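You operate a simulated robot arm through the tools that you are given. There is no shell and no other tool. Be economical: measure what you need, move in short steps, check, and stop when the job is done.

Carry out the task below with a simulated two-armed robot. There is one attempt and no reset: what you move stays moved.

## Task
Close the pans door. Push the sieves door shut. Push the measures door shut. Put the blue cover on the tray low shelf. Take the sample beaker on the island top and put it away on the centrifuge high shelf. Put the large beaker on the crate shelf of the archive rack. Put the orange spoon on the island top away on the lanes of the scoop rest. Take the lid off the jar marked "silt" on the work plate and lay it down there. Take the filter carton from the island top and put it on the tray high shelf. Take the yellow cover and put it on the flask low shelf. Any order will do. Set down upright: sample beaker, large beaker, filter carton.

The check looks at the end state, three seconds after you hand in, the way a careful person would. Anything else that was tipped, shoved, dropped, spilled or broken makes it a failure. Lids that push on must go on centred and level and be pressed home; caps that screw on are set level and turned clockwise until they are tight.

## Robot
Two 7-joint arms with two-finger parallel grippers on one trunk, on a base that drives. Base frame: it is fixed to the floor where the robot stands at the start and does not move with it; the origin is under the middle of the robot, x ahead of it, y to its left, z up. Readings come in cm, degrees, newtons and seconds.
The left shoulder is at the start at [-8.2, 11.9, 85.1], the right one opposite. With the tool pointing down near the work surface each hand reaches from about 10 to 56 cm from the robot's upright axis, wherever it stands, measured 20 degrees to its own side. Places, roughly: blue cover (8x8x4 cm) [-340, -220, 60]; blue-lid jar, grey-lid jar [-200, -250, 100]; centrifuge high shelf [-230, -160, 50]; crate shelf of the archive rack [-540, -350, 40]; filter carton [-275, -275, 100]; flask low shelf [-310, -220, 20]; lanes of the scoop rest (18x20 cm) [-226, -432, 90]; large beaker [-325, -225, 100]; measures door [90, -80, 50]; orange spoon (16x4x3 cm) [-290, -200, 90]; pans door [40, 0, 50]; sample beaker [-350, -225, 100]; sieves door [70, -50, 50]; tray high shelf [-240, 40, 50]; tray low shelf [-250, 50, 20]; yellow cover (8x8x4 cm) [-160, -190, 90]. Payload 3.43 kg a hand.
Tool frame (each hand has its own): the origin (TCP) lies between the finger pads and is the grasp point; the fingertips stand 3 cm ahead of it; z points along the fingers, y is the line along which they close. Largest opening 9.4 cm; finger width 2.8, thickness 1; the body of the gripper, 5 by 9.6 cm, starts 5.5 cm behind the TCP.
Orientation is told as [roll, pitch, yaw] about the base's x, y, z axes, in that order, counted from this pose: with the fingers straight down and closing along the base's y, the tool's x points along the base's -x, its y along +y and its z along -z.

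## Interface
- The arms move only by the tool move_arm. It takes "left_series", "right_series" or both (then of equal length, played together; a hand with none holds still); each is a list of rows, each an object (a shift or turn left out is 0, a gripper value left out holds the last) with "linear": the shift along the tool's x, y, z in cm, a list of three; "rot": the turn, a rotation vector about the tool's x, y, z in degrees, a list of three; "fingers": the gripper command, from -1 (shut) to 1 (fully open), values between in proportion. In form: [{"linear": [tx, ty, tz], "rot": [wx, wy, wz], "fingers": fingers}, ...]. A call has 1 to 10 rows; each row is the pose to reach, as a shift and turn from the pose commanded when the call began, along the tool's axes at that moment. Each row takes 0.2 s and may step no farther than 5 cm and 8.6 degrees from the row before; otherwise, or with a gripper value out of range, the whole call is refused. Where a pose cannot be reached the arm comes as near as it can. A force on the tool above 40 N (or 10 N above the force at the start of the call, whichever is more), or a blocked arm, ends the call early, and 0.2 s more pass. The fingers move at their own pace (about 15.3 cm/s each) and stop on an object; they squeeze with about 42 N. The grip force told is the motor's: it shows also when the fingers shut on nothing. Time passes only in rows, and 0.2 s behind the last, so rows that repeat a pose let the fingers close. It gives the time, the measured TCP pose, the force on the tool (base axes), the opening and the grip force at its end, in the units of the frame above (readings bear some noise), with the torque about the TCP (base axes, N m) and any sound that the robot's microphone picked up, and new pictures: "pictures" is both (left out), scene, wrist or none (wrist: the cameras of the hands that moved).
- Cameras (640 x 400 px; columns grow to the right, rows downward): "scene" is now at [1.53, -2.88, 154.45]; the picture's right is [-0.43, -0.90, 0.00], its down [-0.79, 0.37, -0.49] and it looks along [0.44, -0.21, -0.87] (base axes); focal length 274 px, centre (320, 200). "left" rides on the left gripper at [7.6, -1.4, -10.2] in its tool frame; the picture's right is [0.18, 0.98, 0.00], its down [-0.75, 0.14, -0.64] and it looks along [-0.63, 0.12, 0.77] (tool axes); focal length 243 px, centre (320, 200). "right" rides on the right gripper at [7.6, 1.4, -10.2] in its tool frame; the picture's right is [-0.18, 0.98, 0.00], its down [-0.75, -0.14, -0.64] and it looks along [-0.63, -0.12, 0.77] (tool axes); focal length 243 px, centre (320, 200). There is no depth. A picture from a camera that has moved, and an enlarged one, comes with that camera's place and axes in the base frame and with its lens.
- lift_body(by): slides the trunk up (or, below 0, down) by that many cm; the arms and the scene camera ride with it, the base frame stays. It gives what a move gives, with no picture.
- drive_base(legs): drives the robot by 1 to 6 legs, each [ahead, left, turn to the left] in cm, cm and degrees, along the robot's own axes; the way and the turn of a leg run together, so that a leg with both is an arc; at most 150 cm and 180 degrees a leg. The arms and the cameras ride along, it lands a little off, and it stops where it bumps. It gives what a move gives, and a new picture of the scene camera.
- head_to(pan, tilt): turns the head with the scene camera to pan (to the left, within 143 degrees either way) and tilt (down, from -29 to 69), counted from straight ahead of the robot. It gives what a move gives, and a new picture of the scene camera.
- close_up(camera, box): a new picture of the part [left, top, right, bottom] of that camera's present view, enlarged. It takes no simulated time.
- job_done(): hands the job in; it is judged then, once.

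Work in short steps. Places have to be worked out from the pictures, the camera data and where the tool is seen: move nearer, look again, correct. Check each grasp and each placing, and mend what went wrong. You have 483 turns and 360 pictures in all, those below and enlarged ones among them. Open the grippers and draw the arms clear of the work before you hand the job in, unless the task says otherwise; then end with one line.

The tools are called after ">>>" by a JSON object that holds its "name" and its "arguments". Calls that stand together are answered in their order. move_arm: Moves the arms, as the interface text tells. Its arguments: {"type":"object","properties":{"left_series":{"type":"array","items":{"type":"object","properties":{"linear":{"type":"array","items":{"type":"number"}},"rot":{"type":"array","items":{"type":"number"}},"fingers":{"type":"number"}}}},"right_series":{"type":"array","items":{"type":"object","properties":{"linear":{"type":"array","items":{"type":"number"}},"rot":{"type":"array","items":{"type":"number"}},"fingers":{"type":"number"}}}},"pictures":{"type":"string","enum":["both","scene","wrist","none"]}},"required":[]} The other tools are called the same way: lift_body (by) slides the trunk up or down; drive_base (legs) drives the base; head_to (pan, tilt) turns the head that bears the scene camera; close_up (camera, box) takes an enlarged picture of a part of a camera's view; job_done () hands the job in.

At the start:

```text
clock: 0.0
left_ee_pos: [36.18, 3.14, 104.5]
left_tcp_rot: [0.0, 0.0, 0.0]
left_wrist_force: [-0.1, 1.0, -0.8]
left_moment: [0.01, -0.02, -0.02]
left_grip_width: 9.39
left_gripper_force: 0.1
right_ee_pos: [31.0, -29.78, 109.04]
right_tcp_rot: [0.0, 0.0, 0.0]
right_wrist_force: [0.2, -0.2, -0.3]
right_moment: [-0.01, 0.0, 0.03]
right_grip_width: 9.41
right_gripper_force: 0.0
trunk travel left (down, up): [-27.5, 6.0]
robot x, y, heading: [0.18, -0.37, -0.1]
head pan, tilt: [-25.3, 60.7]
```

scene: 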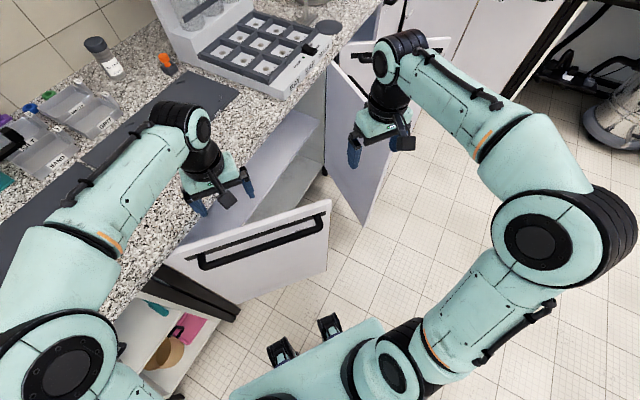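
right: 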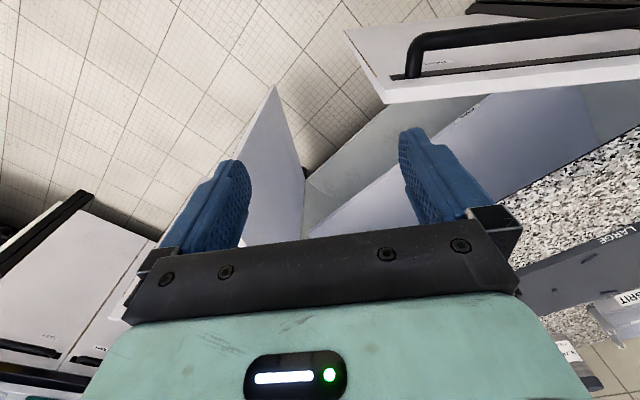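
left: 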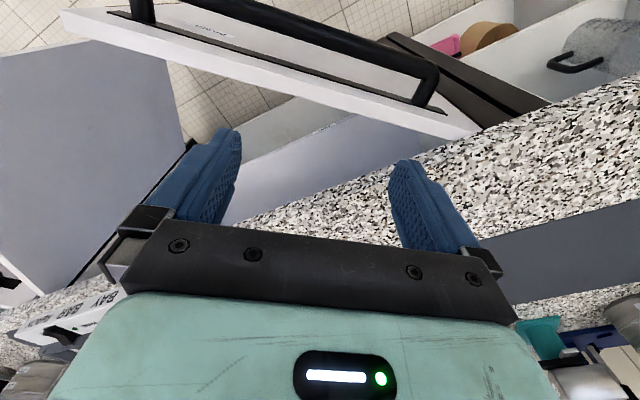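

The scene shows open cabinet doors ahead under a counter. I'll look around with the head first to understand the layout.

>>> {"name": "head_to", "arguments": {"pan": -20, "tilt": 35}}

>>> {"name": "head_to", "arguments": {"pan": -60, "tilt": 35}}

>>> {"name": "head_to", "arguments": {"pan": -140, "tilt": 15}}

>>> {"name": "head_to", "arguments": {"pan": 140, "tilt": 15}}

```text
clock: 0.9
left_ee_pos: [36.19, 3.11, 104.5]
left_tcp_rot: [0.0, 0.0, 0.0]
left_wrist_force: [-0.6, 0.1, 0.4]
left_moment: [0.0, -0.08, 0.01]
left_grip_width: 9.4
left_gripper_force: 0.1
right_ee_pos: [30.93, -29.75, 108.95]
right_tcp_rot: [0.1, 0.0, 0.0]
right_wrist_force: [0.3, -0.2, -0.3]
right_moment: [-0.01, -0.05, 0.02]
right_grip_width: 9.4
right_gripper_force: 0.0
trunk travel left (down, up): [-27.5, 6.0]
robot x, y, heading: [0.01, -0.23, 0.1]
head pan, tilt: [-20.0, 35.0]
camera scene: at [3.85, -3.07, 157.95], right [-0.34, -0.94, 0.0], down [-0.54, 0.2, -0.82], along [0.77, -0.28, -0.57], focal length 274 px, centre (320, 200)
```

scene: 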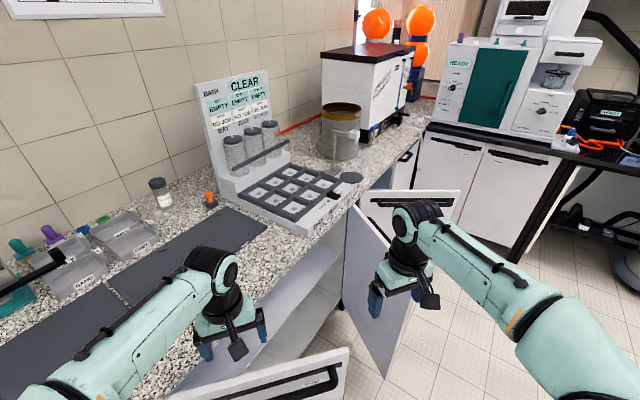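

```text
clock: 2.0
left_ee_pos: [36.26, 3.05, 104.57]
left_tcp_rot: [0.0, 0.0, 0.0]
left_wrist_force: [0.2, -0.7, -0.2]
left_moment: [0.03, -0.03, 0.01]
left_grip_width: 9.4
left_gripper_force: 0.1
right_ee_pos: [31.03, -29.79, 108.95]
right_tcp_rot: [0.0, 0.1, -0.1]
right_wrist_force: [0.2, 0.3, 0.6]
right_moment: [-0.04, -0.03, 0.0]
right_grip_width: 9.4
right_gripper_force: 0.0
trunk travel left (down, up): [-27.5, 6.0]
robot x, y, heading: [0.13, -0.09, 0.1]
head pan, tilt: [-60.0, 35.0]
camera scene: at [-0.01, -7.68, 157.95], right [-0.87, -0.5, 0.0], down [-0.29, 0.5, -0.82], along [0.41, -0.71, -0.57], focal length 274 px, centre (320, 200)
```

scene: 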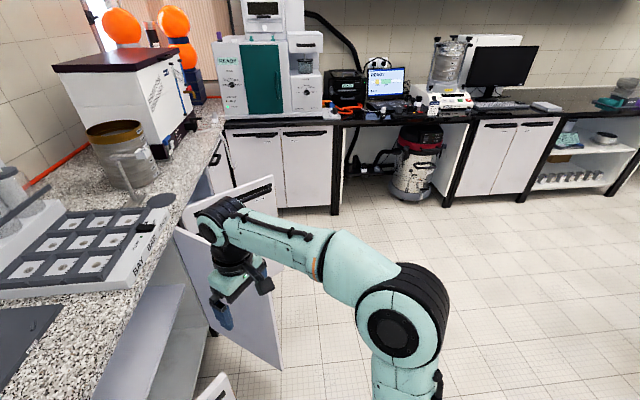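

```text
clock: 3.5
left_ee_pos: [36.15, 2.94, 104.53]
left_tcp_rot: [0.0, 0.0, 0.0]
left_wrist_force: [-0.4, 0.1, 0.3]
left_moment: [0.02, 0.01, 0.03]
left_grip_width: 9.4
left_gripper_force: 0.2
right_ee_pos: [30.88, -29.76, 108.92]
right_tcp_rot: [0.1, 0.0, 0.0]
right_wrist_force: [-0.1, -0.7, -1.2]
right_moment: [0.04, 0.02, 0.0]
right_grip_width: 9.38
right_gripper_force: 0.0
trunk travel left (down, up): [-27.5, 6.0]
robot x, y, heading: [0.16, 0.34, -0.2]
head pan, tilt: [-140.0, 15.0]
camera scene: at [-11.57, -6.07, 161.15], right [-0.64, 0.77, 0.0], down [0.2, 0.17, -0.97], along [-0.74, -0.62, -0.26], focal length 274 px, centre (320, 200)
```

scene: 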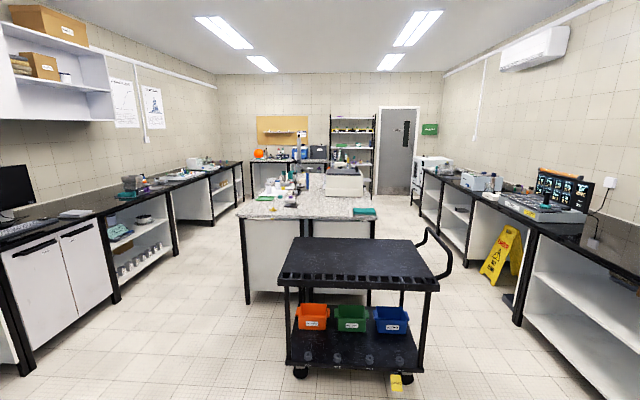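

```text
clock: 7.4
left_ee_pos: [36.2, 3.07, 104.49]
left_tcp_rot: [0.0, 0.0, 0.0]
left_wrist_force: [0.4, 0.1, -0.4]
left_moment: [0.01, -0.01, 0.0]
left_grip_width: 9.4
left_gripper_force: 0.0
right_ee_pos: [30.94, -29.68, 108.95]
right_tcp_rot: [0.0, 0.0, 0.1]
right_wrist_force: [0.1, 0.3, 0.8]
right_moment: [0.01, -0.01, 0.01]
right_grip_width: 9.41
right_gripper_force: 0.0
trunk travel left (down, up): [-27.5, 6.0]
robot x, y, heading: [0.01, -0.16, 0.2]
head pan, tilt: [140.0, 15.0]
camera scene: at [-11.57, 5.95, 161.15], right [0.64, 0.77, 0.0], down [0.2, -0.17, -0.97], along [-0.74, 0.62, -0.26], focal length 274 px, centre (320, 200)
```

scene: 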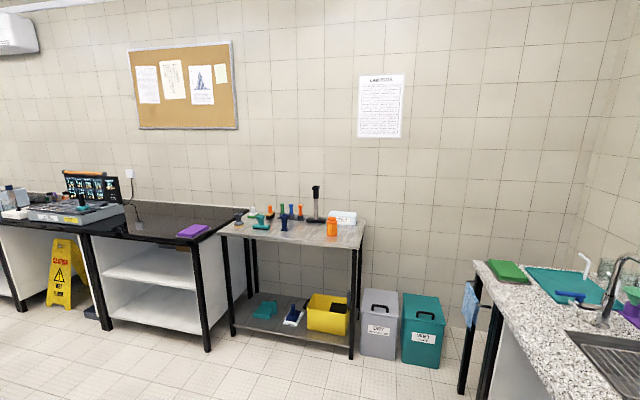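

Room layout is rotated relative to the base frame. I'll back off a little to see the three open doors clearly.

>>> {"name": "drive_base", "arguments": {"legs": [[-60, 0, 0]]}}

>>> {"name": "head_to", "arguments": {"pan": -20, "tilt": 40}}

```text
clock: 10.7
left_ee_pos: [-22.02, 3.12, 104.53]
left_tcp_rot: [-0.1, 0.0, 0.7]
left_wrist_force: [-0.3, -0.1, -0.7]
left_moment: [0.03, -0.02, 0.01]
left_grip_width: 9.39
left_gripper_force: 0.0
right_ee_pos: [-26.88, -29.68, 108.92]
right_tcp_rot: [0.1, 0.0, 0.7]
right_wrist_force: [0.7, 1.3, 0.3]
right_moment: [0.01, -0.01, 0.03]
right_grip_width: 9.38
right_gripper_force: 0.1
trunk travel left (down, up): [-27.5, 6.0]
robot x, y, heading: [-58.51, -0.59, 0.6]
head pan, tilt: [140.0, 15.0]
camera scene: at [-69.85, 5.43, 161.15], right [0.63, 0.77, 0.0], down [0.2, -0.16, -0.97], along [-0.75, 0.61, -0.26], focal length 274 px, centre (320, 200)
```

scene: 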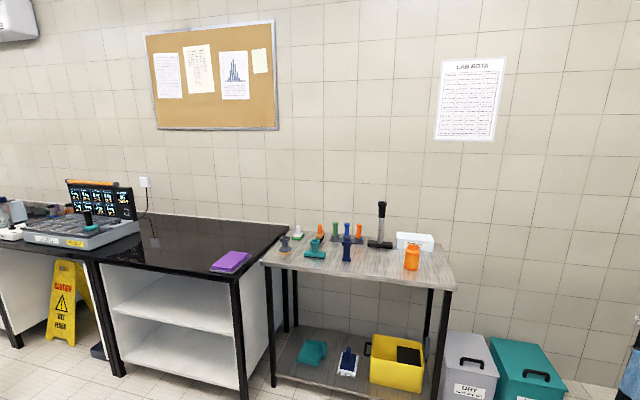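

```text
clock: 13.1
left_ee_pos: [-22.05, 3.28, 104.6]
left_tcp_rot: [0.1, 0.0, 0.7]
left_wrist_force: [-0.5, -0.3, 1.2]
left_moment: [-0.01, 0.01, -0.01]
left_grip_width: 9.37
left_gripper_force: 0.1
right_ee_pos: [-26.92, -29.8, 108.89]
right_tcp_rot: [-0.1, 0.0, 0.7]
right_wrist_force: [0.0, -0.5, -0.3]
right_moment: [-0.02, 0.04, 0.03]
right_grip_width: 9.37
right_gripper_force: 0.0
trunk travel left (down, up): [-27.5, 6.0]
robot x, y, heading: [-58.1, -0.57, 0.9]
head pan, tilt: [-20.0, 40.0]
camera scene: at [-54.57, -3.28, 157.2], right [-0.33, -0.94, 0.0], down [-0.61, 0.21, -0.77], along [0.72, -0.25, -0.64], focal length 274 px, centre (320, 200)
```

scene: 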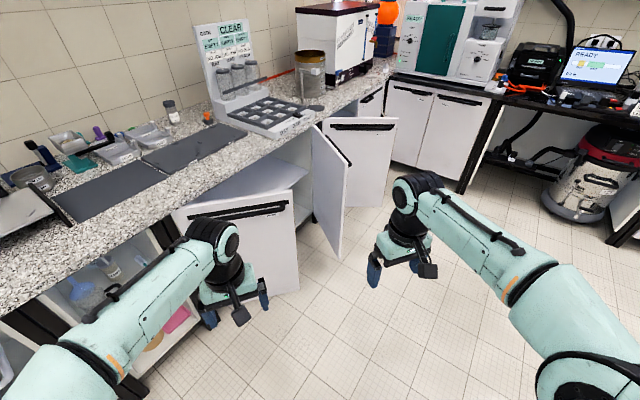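

Get enlarged views of the doors.

>>> {"name": "close_up", "arguments": {"camera": "scene", "box": [160, 80, 420, 300]}}

```text
1.82 times, centred on (290, 190) of scene
camera zoom: at [-54.57, -3.28, 157.2], right [-0.33, -0.94, 0.0], down [-0.61, 0.21, -0.77], along [0.72, -0.25, -0.64], focal length 498 px, centre (374, 218)
```

zoom: 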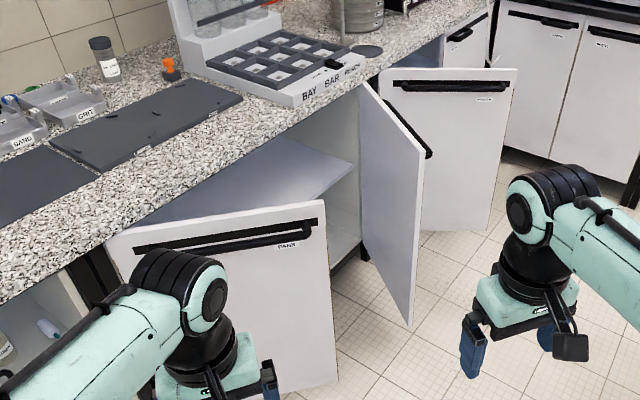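

Counter edge runs along about (0.6,-0.8); pans hinge ≈(42,26), free edge ≈(38,-22). I'll retract the left hand, tilt the right hand forward-down with fingers closed, and prepare for pushing.

>>> {"name": "move_arm", "arguments": {"left_series": [{"linear": [3, 0, -1]}, {"linear": [6, 0, -2]}, {"linear": [9, 1, -3]}, {"linear": [12, 2, -4]}, {"linear": [14, 3, -5]}, {"linear": [14, 4, -6]}], "right_series": [{"linear": [0, 2, 0], "rot": [0, -7.5, 0], "fingers": -1}, {"linear": [0, 4, 0], "rot": [0, -15, 0]}, {"linear": [0, 6, 0], "rot": [0, -22.5, 0]}, {"linear": [0, 8, 0], "rot": [0, -30, 0]}, {"linear": [0, 10, 3], "rot": [0, -37.5, 0]}, {"linear": [0, 12, 6], "rot": [0, -45, 0]}], "pictures": "none"}}

>>> {"name": "lift_body", "arguments": {"by": -20}}

>>> {"name": "drive_base", "arguments": {"legs": [[30, -24, 36], [24, -20, 0]]}}

```text
clock: 14.5
left_ee_pos: [-36.18, 7.14, 110.58]
left_tcp_rot: [0.0, 0.0, 0.7]
left_wrist_force: [-0.6, 0.1, -0.2]
left_moment: [-0.04, 0.02, 0.03]
left_grip_width: 9.41
left_gripper_force: 0.0
right_ee_pos: [-27.33, -17.46, 102.72]
right_tcp_rot: [-0.1, -44.9, 0.9]
right_wrist_force: [0.6, -0.3, 0.1]
right_moment: [-0.02, -0.01, 0.0]
right_grip_width: 0.0
right_gripper_force: 33.0
trunk travel left (down, up): [-27.5, 6.0]
robot x, y, heading: [-58.4, -0.16, 0.6]
head pan, tilt: [-20.0, 40.0]
```

```text
clock: 16.7
left_ee_pos: [-36.03, 6.98, 90.5]
left_tcp_rot: [0.1, 0.0, 0.7]
left_wrist_force: [0.2, -0.9, -0.1]
left_moment: [-0.02, 0.01, 0.01]
left_grip_width: 9.43
left_gripper_force: 0.1
right_ee_pos: [-27.02, -17.78, 83.02]
right_tcp_rot: [0.0, -45.0, 0.8]
right_wrist_force: [0.2, -0.7, -0.3]
right_moment: [0.02, 0.0, 0.01]
right_grip_width: 0.0
right_gripper_force: 33.6
trunk travel left (down, up): [-7.5, 26.0]
robot x, y, heading: [-58.31, -0.48, 0.7]
head pan, tilt: [-20.0, 40.0]
```

```text
clock: 21.5
left_ee_pos: [21.85, 3.04, 90.49]
left_tcp_rot: [0.1, 0.0, 37.0]
left_wrist_force: [-0.1, -0.1, -0.6]
left_moment: [-0.01, 0.0, -0.01]
left_grip_width: 9.39
left_gripper_force: 0.0
right_ee_pos: [43.76, -11.53, 82.88]
right_tcp_rot: [0.0, -45.0, 36.9]
right_wrist_force: [-0.1, -0.1, -0.7]
right_moment: [-0.03, 0.01, 0.0]
right_grip_width: 0.0
right_gripper_force: 32.8
trunk travel left (down, up): [-7.5, 26.0]
robot x, y, heading: [8.2, -15.9, 36.9]
head pan, tilt: [-20.0, 40.0]
camera scene: at [15.34, -14.4, 136.59], right [0.29, -0.96, 0.0], down [-0.61, -0.19, -0.77], along [0.73, 0.22, -0.64], focal length 274 px, centre (320, 200)
```

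scene: 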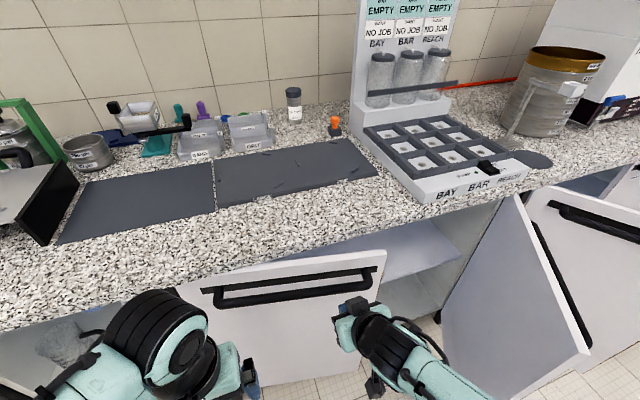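

The hand nudged the pans door mostly closed (about 10° remaining). I'll lower the hand and push forward on it.

>>> {"name": "move_arm", "arguments": {"right_series": [{"linear": [3, 0, 3]}, {"linear": [6, 0, 6]}, {"linear": [9, 0, 9]}, {"linear": [6, 0, 12]}, {"linear": [3, 0, 15]}, {"linear": [1, 0, 17]}, {"linear": [-1, 0, 19]}, {"linear": [-3, 0, 21]}], "pictures": "scene"}}

```text
clock: 23.2
left_ee_pos: [21.58, 2.85, 90.57]
left_tcp_rot: [0.0, -0.2, 37.0]
left_wrist_force: [-0.2, -0.4, 0.3]
left_moment: [0.03, -0.03, 0.0]
left_grip_width: 9.38
left_gripper_force: 0.0
right_ee_pos: [54.96, -3.23, 69.83]
right_tcp_rot: [0.2, -43.3, 36.7]
right_wrist_force: [-8.0, -3.9, -2.4]
right_moment: [0.32, -0.48, -0.03]
right_grip_width: 0.01
right_gripper_force: 33.2
right hand out of reach, approached as far as the arm can: row 3
trunk travel left (down, up): [-7.5, 26.0]
robot x, y, heading: [8.29, -15.88, 36.9]
head pan, tilt: [-20.0, 40.0]
stopped in row 8 (right hand): the force on the tool passed its limit at 106 N (the readings are from after the stop); the commanded pose is now the measured one
camera scene: at [14.86, -14.67, 136.64], right [0.29, -0.96, 0.0], down [-0.61, -0.19, -0.77], along [0.73, 0.22, -0.64], focal length 274 px, centre (320, 200)
```

scene: 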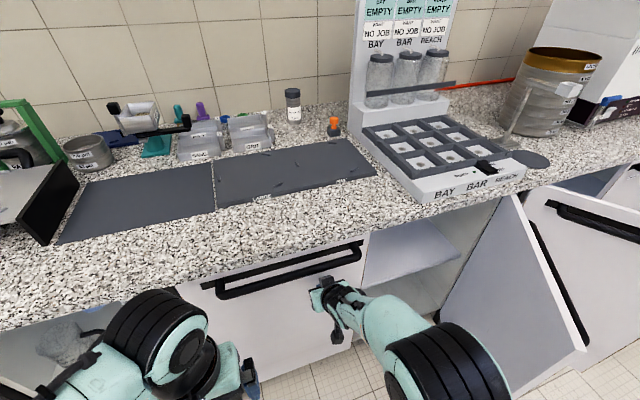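

Pans door looks flush (106 N stop). Now retract the right hand, back away and move right for the measures door.

>>> {"name": "move_arm", "arguments": {"right_series": [{"linear": [3, 0, -3]}, {"linear": [6, 0, -6]}, {"linear": [9, 0, -9]}, {"linear": [12, 0, -12]}], "pictures": "none"}}

>>> {"name": "drive_base", "arguments": {"legs": [[-45, 0, 0], [0, -97, 0]]}}

```text
clock: 24.2
left_ee_pos: [21.84, 3.03, 90.53]
left_tcp_rot: [0.0, 0.1, 36.9]
left_wrist_force: [0.9, -0.4, 0.5]
left_moment: [-0.02, 0.0, 0.0]
left_grip_width: 9.39
left_gripper_force: 0.0
right_ee_pos: [43.57, -11.68, 70.17]
right_tcp_rot: [0.2, -43.3, 36.8]
right_wrist_force: [-0.2, -0.2, 0.1]
right_moment: [0.03, -0.02, -0.03]
right_grip_width: 0.01
right_gripper_force: 33.1
right hand out of reach, approached as far as the arm can: row 4
trunk travel left (down, up): [-7.5, 26.0]
robot x, y, heading: [8.41, -16.16, 36.8]
head pan, tilt: [-20.0, 40.0]
```

```text
clock: 35.4
left_ee_pos: [44.46, -102.17, 90.42]
left_tcp_rot: [0.0, 0.1, 36.6]
left_wrist_force: [-0.1, -0.6, -0.1]
left_moment: [0.01, 0.0, -0.04]
left_grip_width: 9.39
left_gripper_force: 0.1
right_ee_pos: [66.24, -117.0, 70.26]
right_tcp_rot: [0.1, -43.5, 36.5]
right_wrist_force: [0.1, 0.8, -0.6]
right_moment: [0.0, -0.04, 0.01]
right_grip_width: 0.0
right_gripper_force: 32.4
trunk travel left (down, up): [-7.5, 26.0]
robot x, y, heading: [30.77, -121.21, 36.4]
head pan, tilt: [-20.0, 40.0]
camera scene: at [37.8, -119.55, 136.59], right [0.29, -0.96, 0.0], down [-0.62, -0.18, -0.77], along [0.73, 0.22, -0.64], focal length 274 px, centre (320, 200)
```

scene: 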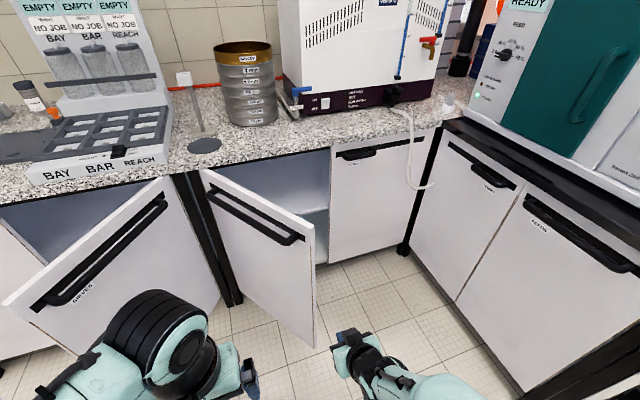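

Hand is lined up with the measures door's free edge; I'll shift left 7 and drive forward 30, then push with the arm.

>>> {"name": "drive_base", "arguments": {"legs": [[0, 6, 0], [30, 0, 0]]}}

```text
clock: 38.3
left_ee_pos: [65.47, -79.2, 90.52]
left_tcp_rot: [0.0, 0.0, 36.6]
left_wrist_force: [0.3, -0.3, 0.2]
left_moment: [0.02, -0.01, -0.01]
left_grip_width: 9.4
left_gripper_force: 0.3
right_ee_pos: [87.08, -94.17, 70.32]
right_tcp_rot: [0.1, -43.2, 36.4]
right_wrist_force: [-0.1, -0.3, -1.3]
right_moment: [0.0, 0.0, 0.0]
right_grip_width: 0.0
right_gripper_force: 33.0
trunk travel left (down, up): [-7.5, 26.0]
robot x, y, heading: [51.96, -98.42, 36.7]
head pan, tilt: [-20.0, 40.0]
camera scene: at [58.78, -96.65, 136.59], right [0.28, -0.96, 0.0], down [-0.62, -0.18, -0.77], along [0.73, 0.22, -0.64], focal length 274 px, centre (320, 200)
```

scene: 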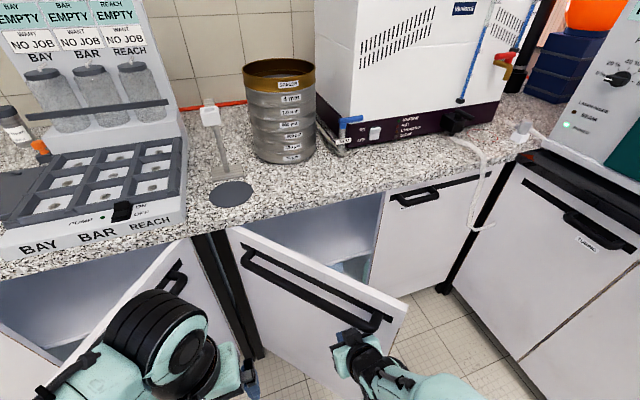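

Hand touches the door near its free end. Push with the arm: forward and to the right.

>>> {"name": "move_arm", "arguments": {"right_series": [{"linear": [-2.5, -2, 2.5]}, {"linear": [-5, -4, 5]}, {"linear": [-7.5, -6, 7.5]}, {"linear": [-9.5, -8, 9.5]}, {"linear": [-11, -9, 11]}], "pictures": "none"}}

>>> {"name": "drive_base", "arguments": {"legs": [[13, 0, 0]]}}

```text
clock: 39.5
left_ee_pos: [65.41, -79.35, 90.5]
left_tcp_rot: [0.0, 0.0, 36.5]
left_wrist_force: [-1.1, -0.1, -0.3]
left_moment: [0.01, 0.02, 0.01]
left_grip_width: 9.39
left_gripper_force: 0.0
right_ee_pos: [104.96, -91.87, 69.57]
right_tcp_rot: [-0.1, -43.3, 36.6]
right_wrist_force: [0.0, -0.7, -0.1]
right_moment: [0.01, -0.02, -0.01]
right_grip_width: 0.0
right_gripper_force: 32.9
trunk travel left (down, up): [-7.5, 26.0]
robot x, y, heading: [51.68, -97.91, 36.5]
head pan, tilt: [-20.0, 40.0]
```

```text
clock: 40.8
left_ee_pos: [75.39, -71.76, 90.32]
left_tcp_rot: [0.0, 0.1, 36.8]
left_wrist_force: [0.7, 0.4, -0.7]
left_moment: [0.0, 0.02, 0.0]
left_grip_width: 9.39
left_gripper_force: 0.0
right_ee_pos: [114.54, -84.77, 69.35]
right_tcp_rot: [0.1, -42.9, 36.6]
right_wrist_force: [-0.6, -0.6, -0.3]
right_moment: [-0.03, 0.0, 0.0]
right_grip_width: 0.0
right_gripper_force: 33.0
trunk travel left (down, up): [-7.5, 26.0]
robot x, y, heading: [61.94, -90.74, 36.7]
head pan, tilt: [-20.0, 40.0]
stopped in leg 1: the force on the tool passed its limit at 362 N (the readings are from after the stop); the commanded pose is now the measured one
camera scene: at [68.65, -89.34, 136.59], right [0.29, -0.96, 0.0], down [-0.62, -0.18, -0.77], along [0.73, 0.22, -0.64], focal length 274 px, centre (320, 200)
```

scene: 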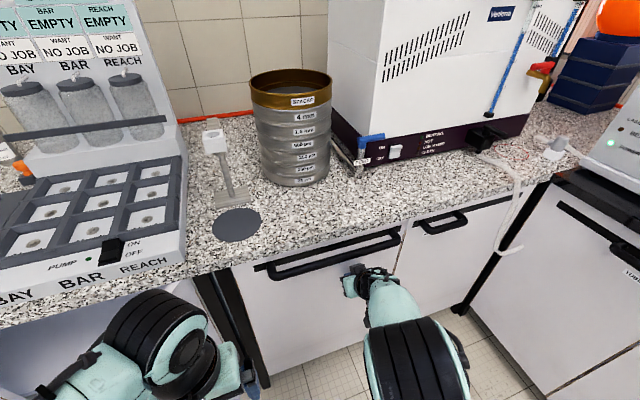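

Measures door is flush. Retract right hand, back out and align to the outer side of the sieves door.

>>> {"name": "move_arm", "arguments": {"right_series": [{"linear": [3, 2, -3]}, {"linear": [6, 4, -6]}, {"linear": [9, 6, -9]}], "pictures": "none"}}

>>> {"name": "drive_base", "arguments": {"legs": [[-25, 0, 0], [0, 31, 0]]}}

```text
clock: 41.6
left_ee_pos: [75.29, -71.97, 90.45]
left_tcp_rot: [-0.1, 0.0, 36.6]
left_wrist_force: [0.6, 0.1, 0.6]
left_moment: [-0.02, 0.03, -0.03]
left_grip_width: 9.4
left_gripper_force: 0.0
right_ee_pos: [100.77, -87.16, 69.92]
right_tcp_rot: [0.1, -43.0, 36.4]
right_wrist_force: [0.0, 0.0, -0.9]
right_moment: [0.02, 0.01, 0.02]
right_grip_width: 0.0
right_gripper_force: 33.3
trunk travel left (down, up): [-7.5, 26.0]
robot x, y, heading: [61.73, -91.0, 36.7]
head pan, tilt: [-20.0, 40.0]
```

```text
clock: 46.3
left_ee_pos: [36.61, -61.74, 90.32]
left_tcp_rot: [0.0, 0.1, 37.0]
left_wrist_force: [0.2, 0.1, 0.7]
left_moment: [-0.01, 0.0, 0.0]
left_grip_width: 9.39
left_gripper_force: 0.0
right_ee_pos: [62.26, -76.87, 69.87]
right_tcp_rot: [0.2, -42.9, 36.8]
right_wrist_force: [0.2, 0.1, -0.6]
right_moment: [-0.01, 0.0, 0.02]
right_grip_width: 0.0
right_gripper_force: 33.1
trunk travel left (down, up): [-7.5, 26.0]
robot x, y, heading: [23.15, -80.77, 37.2]
head pan, tilt: [-20.0, 40.0]
camera scene: at [30.01, -79.2, 136.59], right [0.29, -0.96, 0.0], down [-0.61, -0.19, -0.77], along [0.73, 0.22, -0.64], focal length 274 px, centre (320, 200)
```

scene: 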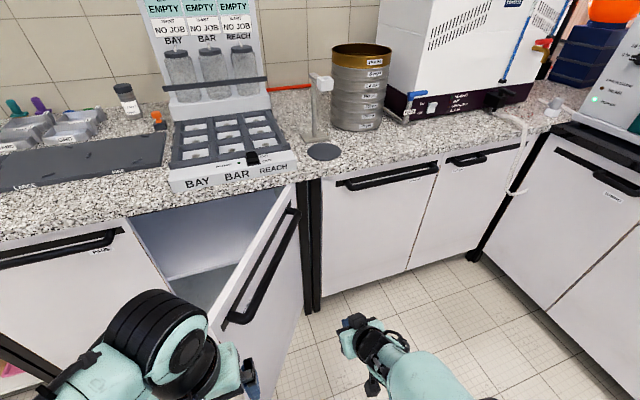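

Right hand is on the sieves door's outer side. Drive diagonally ahead-left so it swings the door.

>>> {"name": "drive_base", "arguments": {"legs": [[15, 20, 0], [7, 8, 0]]}}

```text
clock: 49.6
left_ee_pos: [37.5, -26.75, 90.51]
left_tcp_rot: [0.1, 0.1, 37.0]
left_wrist_force: [0.3, 0.3, -0.6]
left_moment: [-0.01, 0.03, 0.0]
left_grip_width: 9.43
left_gripper_force: 0.1
right_ee_pos: [63.03, -41.96, 69.78]
right_tcp_rot: [0.1, -42.9, 36.9]
right_wrist_force: [0.3, -0.1, -0.2]
right_moment: [-0.03, -0.06, 0.01]
right_grip_width: 0.0
right_gripper_force: 33.1
trunk travel left (down, up): [-7.5, 26.0]
robot x, y, heading: [23.94, -45.7, 37.0]
head pan, tilt: [-20.0, 40.0]
camera scene: at [30.96, -44.2, 136.59], right [0.29, -0.96, 0.0], down [-0.61, -0.19, -0.77], along [0.73, 0.22, -0.64], focal length 274 px, centre (320, 200)
```

scene: 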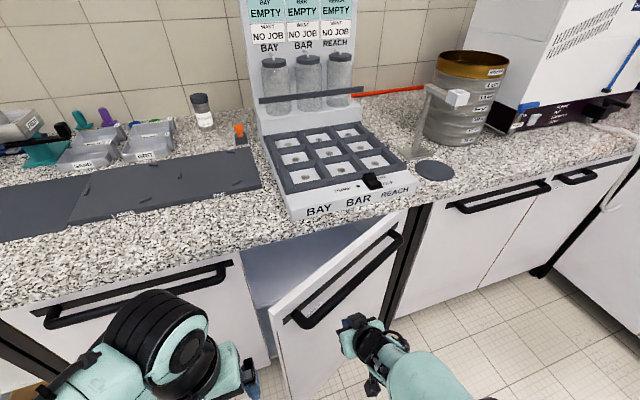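

Door about 30° open now; push forward with the arm until closed.

>>> {"name": "move_arm", "arguments": {"right_series": [{"linear": [-2.5, 1, 2.5]}, {"linear": [-5, 2, 5]}, {"linear": [-7.5, 3, 7.5]}, {"linear": [-9, 3.5, 9]}, {"linear": [-10.5, 4, 10.5]}, {"linear": [-11.5, 4, 11.5]}, {"linear": [-12.5, 4, 12.5]}, {"linear": [-13.5, 4, 13.5]}], "pictures": "scene"}}

```text
clock: 51.1
left_ee_pos: [37.51, -26.8, 90.4]
left_tcp_rot: [0.0, 0.1, 37.1]
left_wrist_force: [-1.1, 0.8, 0.2]
left_moment: [-0.01, 0.02, 0.0]
left_grip_width: 9.39
left_gripper_force: 0.0
right_ee_pos: [73.7, -28.8, 69.06]
right_tcp_rot: [-0.1, -42.8, 37.1]
right_wrist_force: [-7.2, -3.6, 2.4]
right_moment: [0.03, -0.02, -0.01]
right_grip_width: 0.02
right_gripper_force: 32.8
trunk travel left (down, up): [-7.5, 26.0]
robot x, y, heading: [24.0, -45.88, 37.0]
head pan, tilt: [-20.0, 40.0]
stopped in row 7 (right hand): the force on the tool passed its limit at 73 N (the readings are from after the stop); the commanded pose is now the measured one
camera scene: at [30.9, -44.29, 136.6], right [0.29, -0.96, 0.0], down [-0.61, -0.19, -0.77], along [0.73, 0.22, -0.64], focal length 274 px, centre (320, 200)
```

scene: 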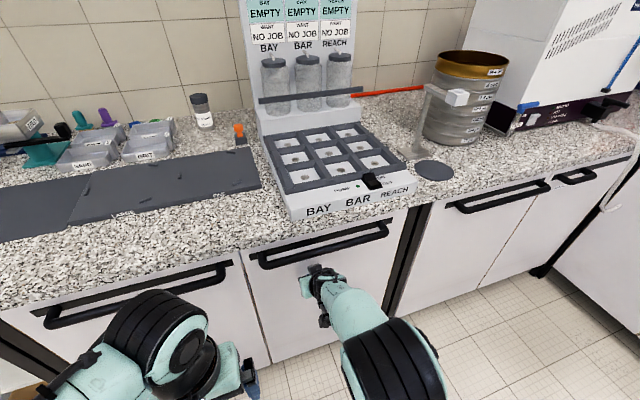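

All three doors are closed. Retract and untilt the right hand, raise the trunk, back away and turn toward the island.

>>> {"name": "move_arm", "arguments": {"right_series": [{"linear": [3, 0, -3], "rot": [0, 0, 0]}, {"linear": [6, 0, -6], "rot": [0, 7, 0]}, {"linear": [9, 0, -9], "rot": [0, 14, 0]}, {"linear": [12, 0, -12], "rot": [0, 21, 0]}, {"linear": [14, 0, -14], "rot": [0, 28, 0]}, {"linear": [15, -1, -15], "rot": [0, 35, 0]}, {"linear": [15, -2, -18], "rot": [0, 42.8, 0], "fingers": 1}], "pictures": "none"}}

>>> {"name": "drive_base", "arguments": {"legs": [[-40, 0, 0], [0, 0, 90]]}}

>>> {"name": "lift_body", "arguments": {"by": 24}}

>>> {"name": "head_to", "arguments": {"pan": 90, "tilt": 25}}

```text
clock: 52.7
left_ee_pos: [37.61, -26.97, 90.39]
left_tcp_rot: [-0.1, 0.1, 37.0]
left_wrist_force: [1.3, 1.2, -0.7]
left_moment: [0.01, 0.0, -0.02]
left_grip_width: 9.39
left_gripper_force: 0.0
right_ee_pos: [56.49, -44.25, 72.15]
right_tcp_rot: [-0.1, 0.2, 37.0]
right_wrist_force: [0.7, 0.3, 0.4]
right_moment: [-0.04, 0.01, -0.04]
right_grip_width: 9.39
right_gripper_force: 0.2
trunk travel left (down, up): [-7.5, 26.0]
robot x, y, heading: [24.1, -45.61, 37.2]
head pan, tilt: [-20.0, 40.0]
```

```text
clock: 59.1
left_ee_pos: [-27.47, -56.57, 90.43]
left_tcp_rot: [0.0, 0.1, 127.5]
left_wrist_force: [0.2, 0.3, 0.3]
left_moment: [0.0, 0.02, 0.03]
left_grip_width: 9.41
left_gripper_force: 0.0
right_ee_pos: [-10.21, -37.66, 72.14]
right_tcp_rot: [0.0, 0.0, 127.5]
right_wrist_force: [1.0, 1.4, -0.7]
right_moment: [0.02, 0.0, 0.01]
right_grip_width: 9.4
right_gripper_force: 0.2
trunk travel left (down, up): [-7.5, 26.0]
robot x, y, heading: [-9.02, -70.32, 127.6]
head pan, tilt: [-20.0, 40.0]
camera scene: at [-10.09, -63.21, 136.59], right [0.95, 0.3, 0.0], down [0.19, -0.61, -0.77], along [-0.23, 0.73, -0.64], focal length 274 px, centre (320, 200)
```

scene: 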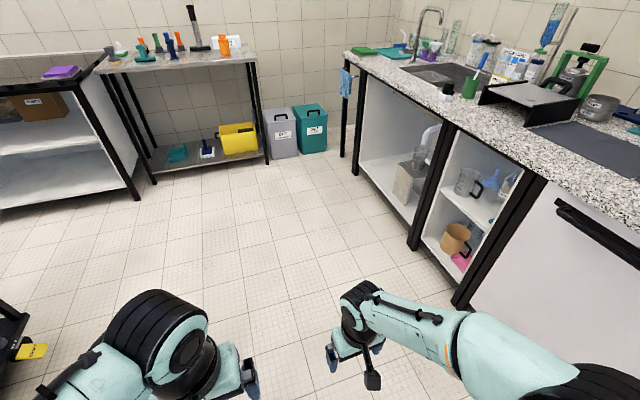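

```text
clock: 61.6
left_ee_pos: [-27.53, -56.77, 114.43]
left_tcp_rot: [-0.1, 0.1, 127.5]
left_wrist_force: [0.7, 0.5, 0.4]
left_moment: [-0.07, 0.05, -0.02]
left_grip_width: 9.4
left_gripper_force: 0.1
right_ee_pos: [-10.17, -37.67, 96.08]
right_tcp_rot: [0.0, 0.0, 127.5]
right_wrist_force: [0.6, 0.1, 0.9]
right_moment: [-0.01, 0.01, 0.01]
right_grip_width: 9.4
right_gripper_force: 0.1
trunk travel left (down, up): [-31.5, 2.0]
robot x, y, heading: [-8.39, -69.92, 127.3]
head pan, tilt: [-20.0, 40.0]
```

```text
clock: 63.5
left_ee_pos: [-27.69, -56.7, 114.34]
left_tcp_rot: [0.0, 0.1, 127.5]
left_wrist_force: [0.8, 0.2, -0.5]
left_moment: [0.04, -0.01, 0.0]
left_grip_width: 9.4
left_gripper_force: 0.2
right_ee_pos: [-10.22, -37.62, 96.06]
right_tcp_rot: [0.1, 0.0, 127.5]
right_wrist_force: [0.6, 0.3, -0.4]
right_moment: [-0.03, -0.02, 0.0]
right_grip_width: 9.39
right_gripper_force: 0.0
trunk travel left (down, up): [-31.5, 2.0]
robot x, y, heading: [-8.35, -70.16, 127.5]
head pan, tilt: [90.0, 25.0]
camera scene: at [-13.04, -79.3, 163.95], right [-0.61, 0.79, 0.0], down [0.34, 0.26, -0.91], along [-0.72, -0.55, -0.42], focal length 274 px, centre (320, 200)
```

scene: 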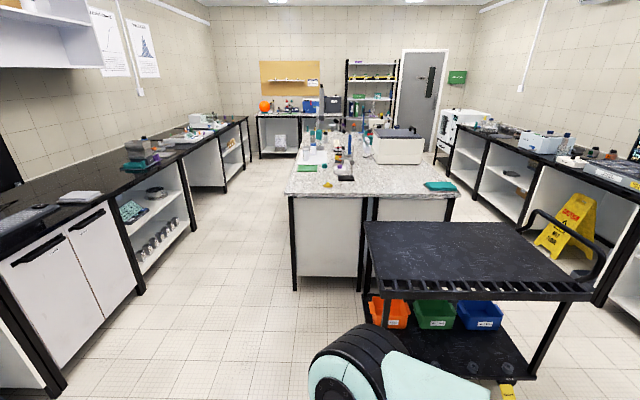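

Left aisle is clear. Drive back to U≈125 then left along the island to the yellow cover area, and raise the right hand.

>>> {"name": "move_arm", "arguments": {"right_series": [{"linear": [2, -1, -5]}, {"linear": [4, -2, -10]}, {"linear": [6, -2, -15]}], "pictures": "none"}}

>>> {"name": "drive_base", "arguments": {"legs": [[-75, 0, 0], [0, 150, -0.5], [0, 42, 0]]}}

>>> {"name": "head_to", "arguments": {"pan": 10, "tilt": 35}}

```text
refused: row 1 steps farther than a row can; nothing moved
```

```text
clock: 84.2
left_ee_pos: [-133.83, -233.78, 114.45]
left_tcp_rot: [0.1, 0.1, 128.3]
left_wrist_force: [-0.2, -0.1, -0.4]
left_moment: [-0.01, 0.02, 0.0]
left_grip_width: 9.4
left_gripper_force: 0.0
right_ee_pos: [-116.78, -214.46, 96.18]
right_tcp_rot: [0.0, 0.0, 128.3]
right_wrist_force: [0.6, -0.5, 1.2]
right_moment: [-0.01, 0.02, 0.02]
right_grip_width: 9.39
right_gripper_force: 0.0
trunk travel left (down, up): [-31.5, 2.0]
robot x, y, heading: [-114.6, -247.15, 128.1]
head pan, tilt: [90.0, 25.0]
camera scene: at [-119.03, -256.19, 163.95], right [-0.62, 0.79, 0.0], down [0.33, 0.26, -0.91], along [-0.71, -0.56, -0.42], focal length 274 px, centre (320, 200)
```

scene: 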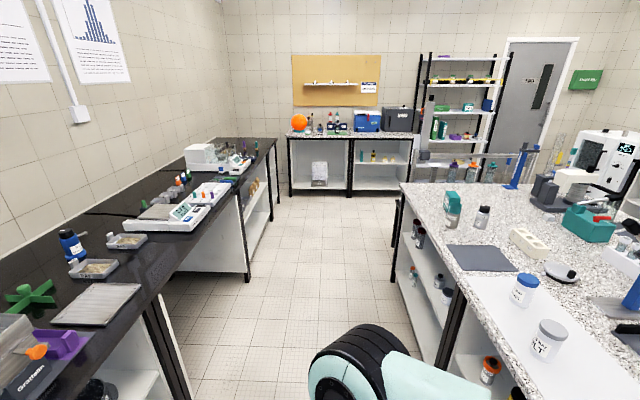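

```text
clock: 85.8
left_ee_pos: [-133.87, -233.85, 114.4]
left_tcp_rot: [0.0, 0.1, 128.2]
left_wrist_force: [0.3, 0.4, 0.4]
left_moment: [0.0, 0.0, 0.02]
left_grip_width: 9.4
left_gripper_force: 0.0
right_ee_pos: [-116.72, -214.46, 95.97]
right_tcp_rot: [0.0, 0.0, 128.3]
right_wrist_force: [-0.8, 0.5, 0.1]
right_moment: [0.0, -0.04, -0.02]
right_grip_width: 9.41
right_gripper_force: 0.0
trunk travel left (down, up): [-31.5, 2.0]
robot x, y, heading: [-114.72, -247.02, 128.1]
head pan, tilt: [10.0, 35.0]
camera scene: at [-118.36, -244.62, 162.37], right [0.67, 0.75, 0.0], down [0.43, -0.38, -0.82], along [-0.61, 0.55, -0.57], focal length 274 px, centre (320, 200)
```

scene: 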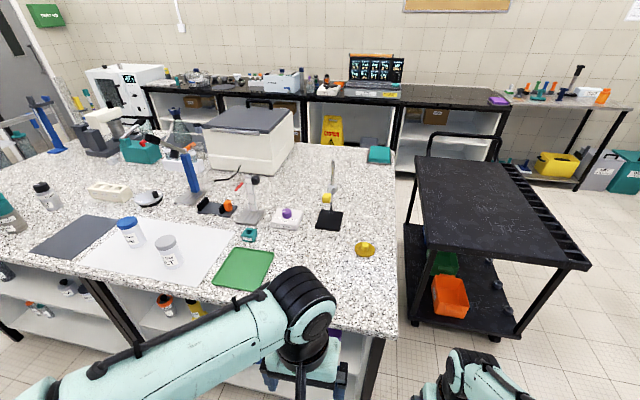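

Great view: yellow cover at the right edge, two jars on the white plate. Zoom in on the jars.

>>> {"name": "close_up", "arguments": {"camera": "scene", "box": [70, 180, 300, 300]}}

>>> {"name": "close_up", "arguments": {"camera": "scene", "box": [280, 160, 440, 280]}}

```text
2.78 times, centred on (185, 240) of scene
camera zoom: at [-118.36, -244.62, 162.37], right [0.67, 0.75, 0.0], down [0.43, -0.38, -0.82], along [-0.61, 0.55, -0.57], focal length 762 px, centre (696, 89)
```

zoom: 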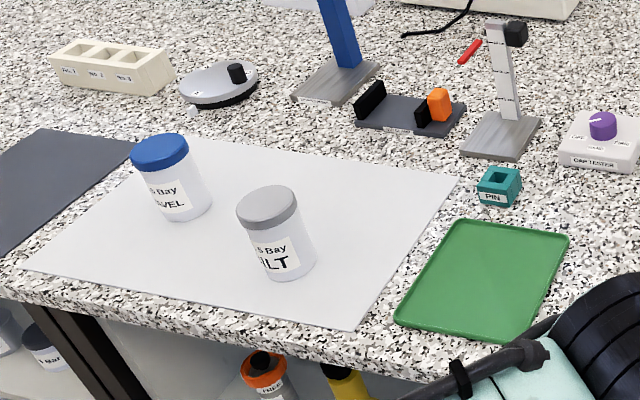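

```text
3.33 times, centred on (360, 220) of scene
camera zoom: at [-118.36, -244.62, 162.37], right [0.67, 0.75, 0.0], down [0.43, -0.38, -0.82], along [-0.61, 0.55, -0.57], focal length 912 px, centre (187, 133)
```

zoom: 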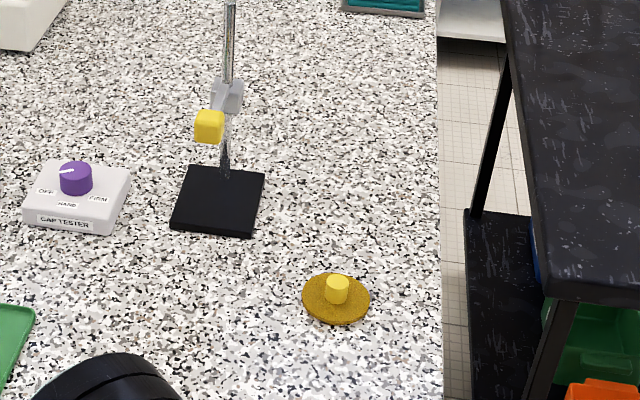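

The grey-lid jar reads SILT at ≈(-200,-239), lid ≈7 cm wide at z≈100. Raise right hand, then drive so the jar is in front of the right hand.

>>> {"name": "move_arm", "arguments": {"right_series": [{"linear": [0, 0, -5]}, {"linear": [0, 0, -10]}, {"linear": [0, 0, -15]}, {"linear": [0, 0, -20]}], "pictures": "none"}}

>>> {"name": "drive_base", "arguments": {"legs": [[0, 73, -1.2], [11, 0, 0]]}}

>>> {"name": "head_to", "arguments": {"pan": -5, "tilt": 50}}

```text
clock: 86.8
left_ee_pos: [-133.93, -233.77, 114.33]
left_tcp_rot: [0.0, 0.1, 128.3]
left_wrist_force: [0.1, -0.2, 0.0]
left_moment: [0.03, 0.02, 0.02]
left_grip_width: 9.41
left_gripper_force: 0.0
right_ee_pos: [-116.51, -214.09, 116.58]
right_tcp_rot: [-0.1, 0.0, 128.2]
right_wrist_force: [-0.7, -0.3, -0.3]
right_moment: [-0.02, -0.01, 0.01]
right_grip_width: 9.41
right_gripper_force: 0.0
trunk travel left (down, up): [-31.5, 2.0]
robot x, y, heading: [-114.66, -246.83, 128.2]
head pan, tilt: [10.0, 35.0]
```

```text
clock: 94.5
left_ee_pos: [-199.26, -270.56, 114.3]
left_tcp_rot: [-0.1, 0.1, 127.4]
left_wrist_force: [-0.8, 0.8, -0.5]
left_moment: [-0.01, 0.03, 0.04]
left_grip_width: 9.41
left_gripper_force: 0.1
right_ee_pos: [-181.78, -251.03, 116.51]
right_tcp_rot: [-0.1, 0.0, 127.5]
right_wrist_force: [0.3, -0.4, 0.0]
right_moment: [0.01, -0.01, 0.01]
right_grip_width: 9.37
right_gripper_force: 0.0
trunk travel left (down, up): [-31.5, 2.0]
robot x, y, heading: [-180.08, -283.88, 127.5]
head pan, tilt: [10.0, 35.0]
camera scene: at [-183.93, -281.56, 162.35], right [0.68, 0.74, 0.0], down [0.42, -0.39, -0.82], along [-0.6, 0.55, -0.57], focal length 274 px, centre (320, 200)
```

scene: 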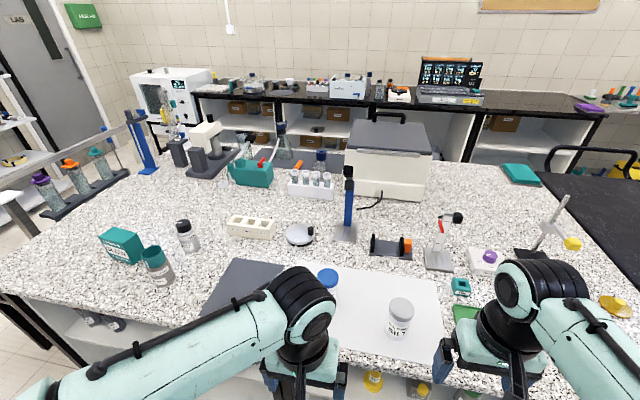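

```text
clock: 95.3
left_ee_pos: [-199.39, -270.56, 114.45]
left_tcp_rot: [-0.1, 0.1, 127.5]
left_wrist_force: [0.3, -1.3, -1.1]
left_moment: [0.01, 0.01, -0.03]
left_grip_width: 9.4
left_gripper_force: 0.0
right_ee_pos: [-181.77, -250.98, 116.61]
right_tcp_rot: [-0.1, 0.0, 127.7]
right_wrist_force: [0.3, 0.5, 0.1]
right_moment: [-0.01, 0.02, 0.02]
right_grip_width: 9.41
right_gripper_force: 0.0
trunk travel left (down, up): [-31.5, 2.0]
robot x, y, heading: [-180.19, -284.03, 127.4]
head pan, tilt: [-5.0, 50.0]
camera scene: at [-181.62, -280.98, 160.2], right [0.84, 0.54, 0.0], down [0.41, -0.65, -0.64], along [-0.35, 0.54, -0.77], focal length 274 px, centre (320, 200)
```

scene: 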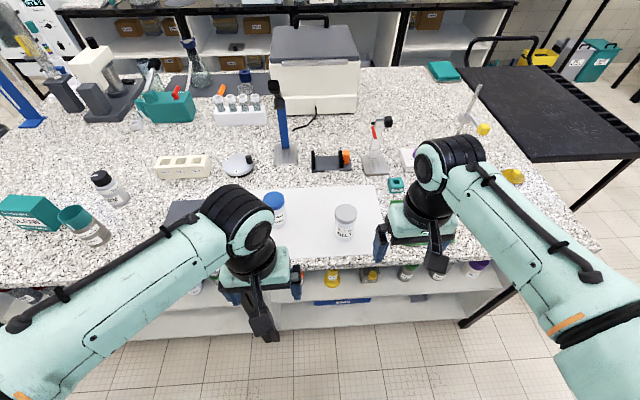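

Lid estimated at (-200.5,-239.5). Move the right hand above it with open fingers and check with the wrist camera.

>>> {"name": "move_arm", "arguments": {"right_series": [{"linear": [-4.5, 1.8, 0]}, {"linear": [-9, 3.6, 0]}, {"linear": [-13, 5.2, 0]}, {"linear": [-17, 6.8, 0]}, {"linear": [-20.5, 7.9, 0]}, {"linear": [-20.5, 7.9, 3]}], "pictures": "both"}}

```text
clock: 96.7
left_ee_pos: [-199.18, -270.5, 114.35]
left_tcp_rot: [0.1, -0.1, 127.5]
left_wrist_force: [1.4, -0.2, -0.5]
left_moment: [0.0, 0.04, -0.04]
left_grip_width: 9.41
left_gripper_force: 0.1
right_ee_pos: [-200.13, -239.66, 113.71]
right_tcp_rot: [-0.2, -0.1, 127.6]
right_wrist_force: [0.1, 1.2, -0.5]
right_moment: [-0.02, -0.03, -0.01]
right_grip_width: 9.4
right_gripper_force: 0.0
trunk travel left (down, up): [-31.5, 2.0]
robot x, y, heading: [-180.14, -283.77, 127.5]
head pan, tilt: [-5.0, 50.0]
camera scene: at [-181.45, -280.97, 160.19], right [0.84, 0.54, 0.0], down [0.41, -0.65, -0.64], along [-0.35, 0.54, -0.77], focal length 274 px, centre (320, 200)
camera right: at [-196.68, -246.54, 123.92], right [-0.89, -0.45, 0.0], down [-0.35, 0.68, 0.64], along [-0.29, 0.57, -0.77], focal length 243 px, centre (320, 200)
```

scene: 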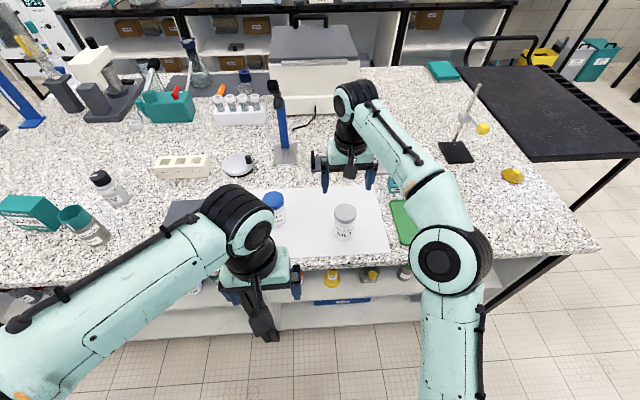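
right: 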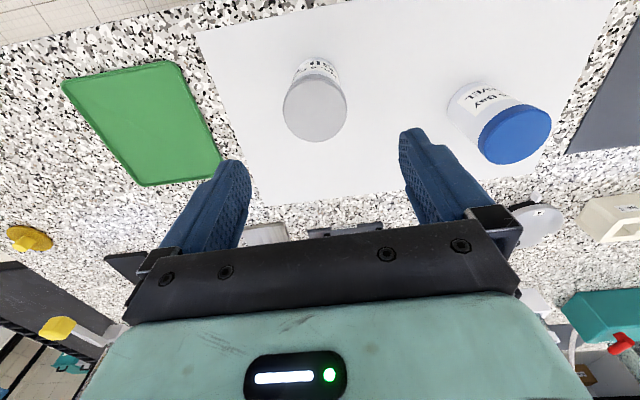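

Lid triangulates to (-199.9,-239.6), top z≈101.5, directly under the hand. Descend so only the fingertips surround the lid, then close.

>>> {"name": "move_arm", "arguments": {"right_series": [{"linear": [0, 0, 4]}, {"linear": [0, 0, 8]}, {"linear": [0, 0, 11.5]}, {"linear": [0, 0, 11.5]}], "pictures": "both"}}

```text
clock: 97.7
left_ee_pos: [-199.3, -270.47, 114.42]
left_tcp_rot: [-0.1, 0.1, 127.5]
left_wrist_force: [-0.1, 0.4, 0.6]
left_moment: [0.04, 0.0, -0.03]
left_grip_width: 9.38
left_gripper_force: 0.0
right_ee_pos: [-200.69, -239.83, 102.38]
right_tcp_rot: [-0.1, -0.1, 127.5]
right_wrist_force: [-0.2, -0.2, 0.5]
right_moment: [-0.03, 0.0, 0.0]
right_grip_width: 9.42
right_gripper_force: 0.1
trunk travel left (down, up): [-31.5, 2.0]
robot x, y, heading: [-179.92, -283.99, 127.5]
head pan, tilt: [-5.0, 50.0]
camera scene: at [-181.58, -280.99, 160.2], right [0.84, 0.54, 0.0], down [0.41, -0.65, -0.64], along [-0.35, 0.54, -0.77], focal length 274 px, centre (320, 200)
camera right: at [-197.16, -246.7, 112.59], right [-0.89, -0.45, 0.0], down [-0.35, 0.68, 0.64], along [-0.29, 0.57, -0.77], focal length 243 px, centre (320, 200)
```

scene: 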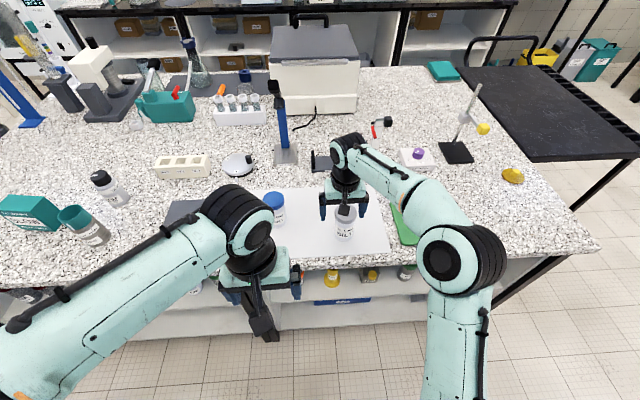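
right: 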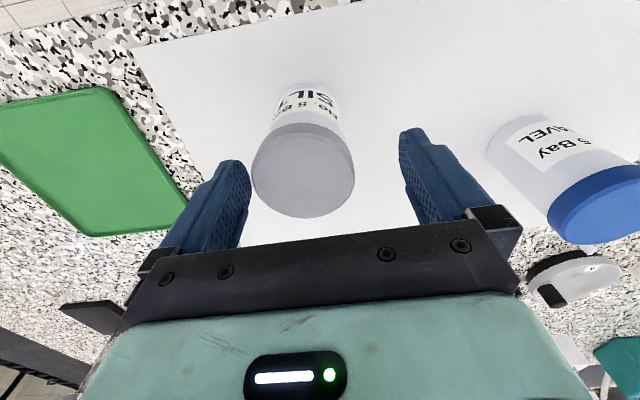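

Lid is ~1 cm to the hand's right, top z≈100.5. Correct, lower 1 cm, and close.

>>> {"name": "move_arm", "arguments": {"right_series": [{"linear": [0, -1, 0]}, {"linear": [0, -1, 1.3]}, {"linear": [0, -1, 1.3], "fingers": -1}, {"linear": [0, -1, 1.3], "fingers": -1}, {"linear": [0, -1, 1.3], "fingers": -1}], "pictures": "wrist"}}

```text
clock: 98.9
left_ee_pos: [-199.25, -270.48, 114.39]
left_tcp_rot: [0.0, 0.0, 127.5]
left_wrist_force: [-0.1, 1.4, -0.2]
left_moment: [0.02, -0.01, 0.02]
left_grip_width: 9.41
left_gripper_force: 0.0
right_ee_pos: [-199.82, -239.04, 100.71]
right_tcp_rot: [-0.1, 0.0, 127.6]
right_wrist_force: [0.6, 0.2, -0.1]
right_moment: [0.02, -0.07, -0.02]
right_grip_width: 6.18
right_gripper_force: 41.5
trunk travel left (down, up): [-31.5, 2.0]
robot x, y, heading: [-180.26, -283.7, 127.8]
head pan, tilt: [-5.0, 50.0]
camera right: at [-196.32, -245.88, 111.07], right [-0.89, -0.45, 0.0], down [-0.35, 0.68, 0.64], along [-0.29, 0.57, -0.77], focal length 243 px, centre (320, 200)
```

right: 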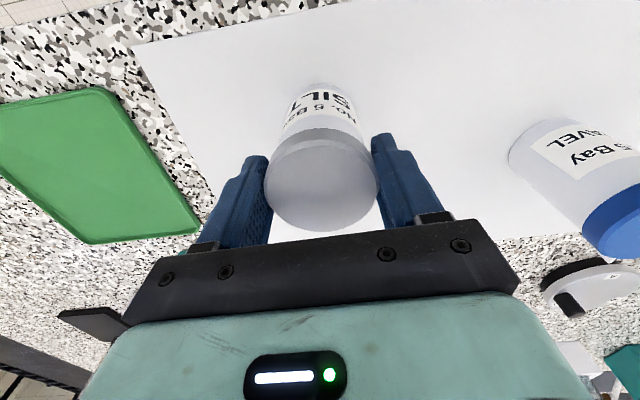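

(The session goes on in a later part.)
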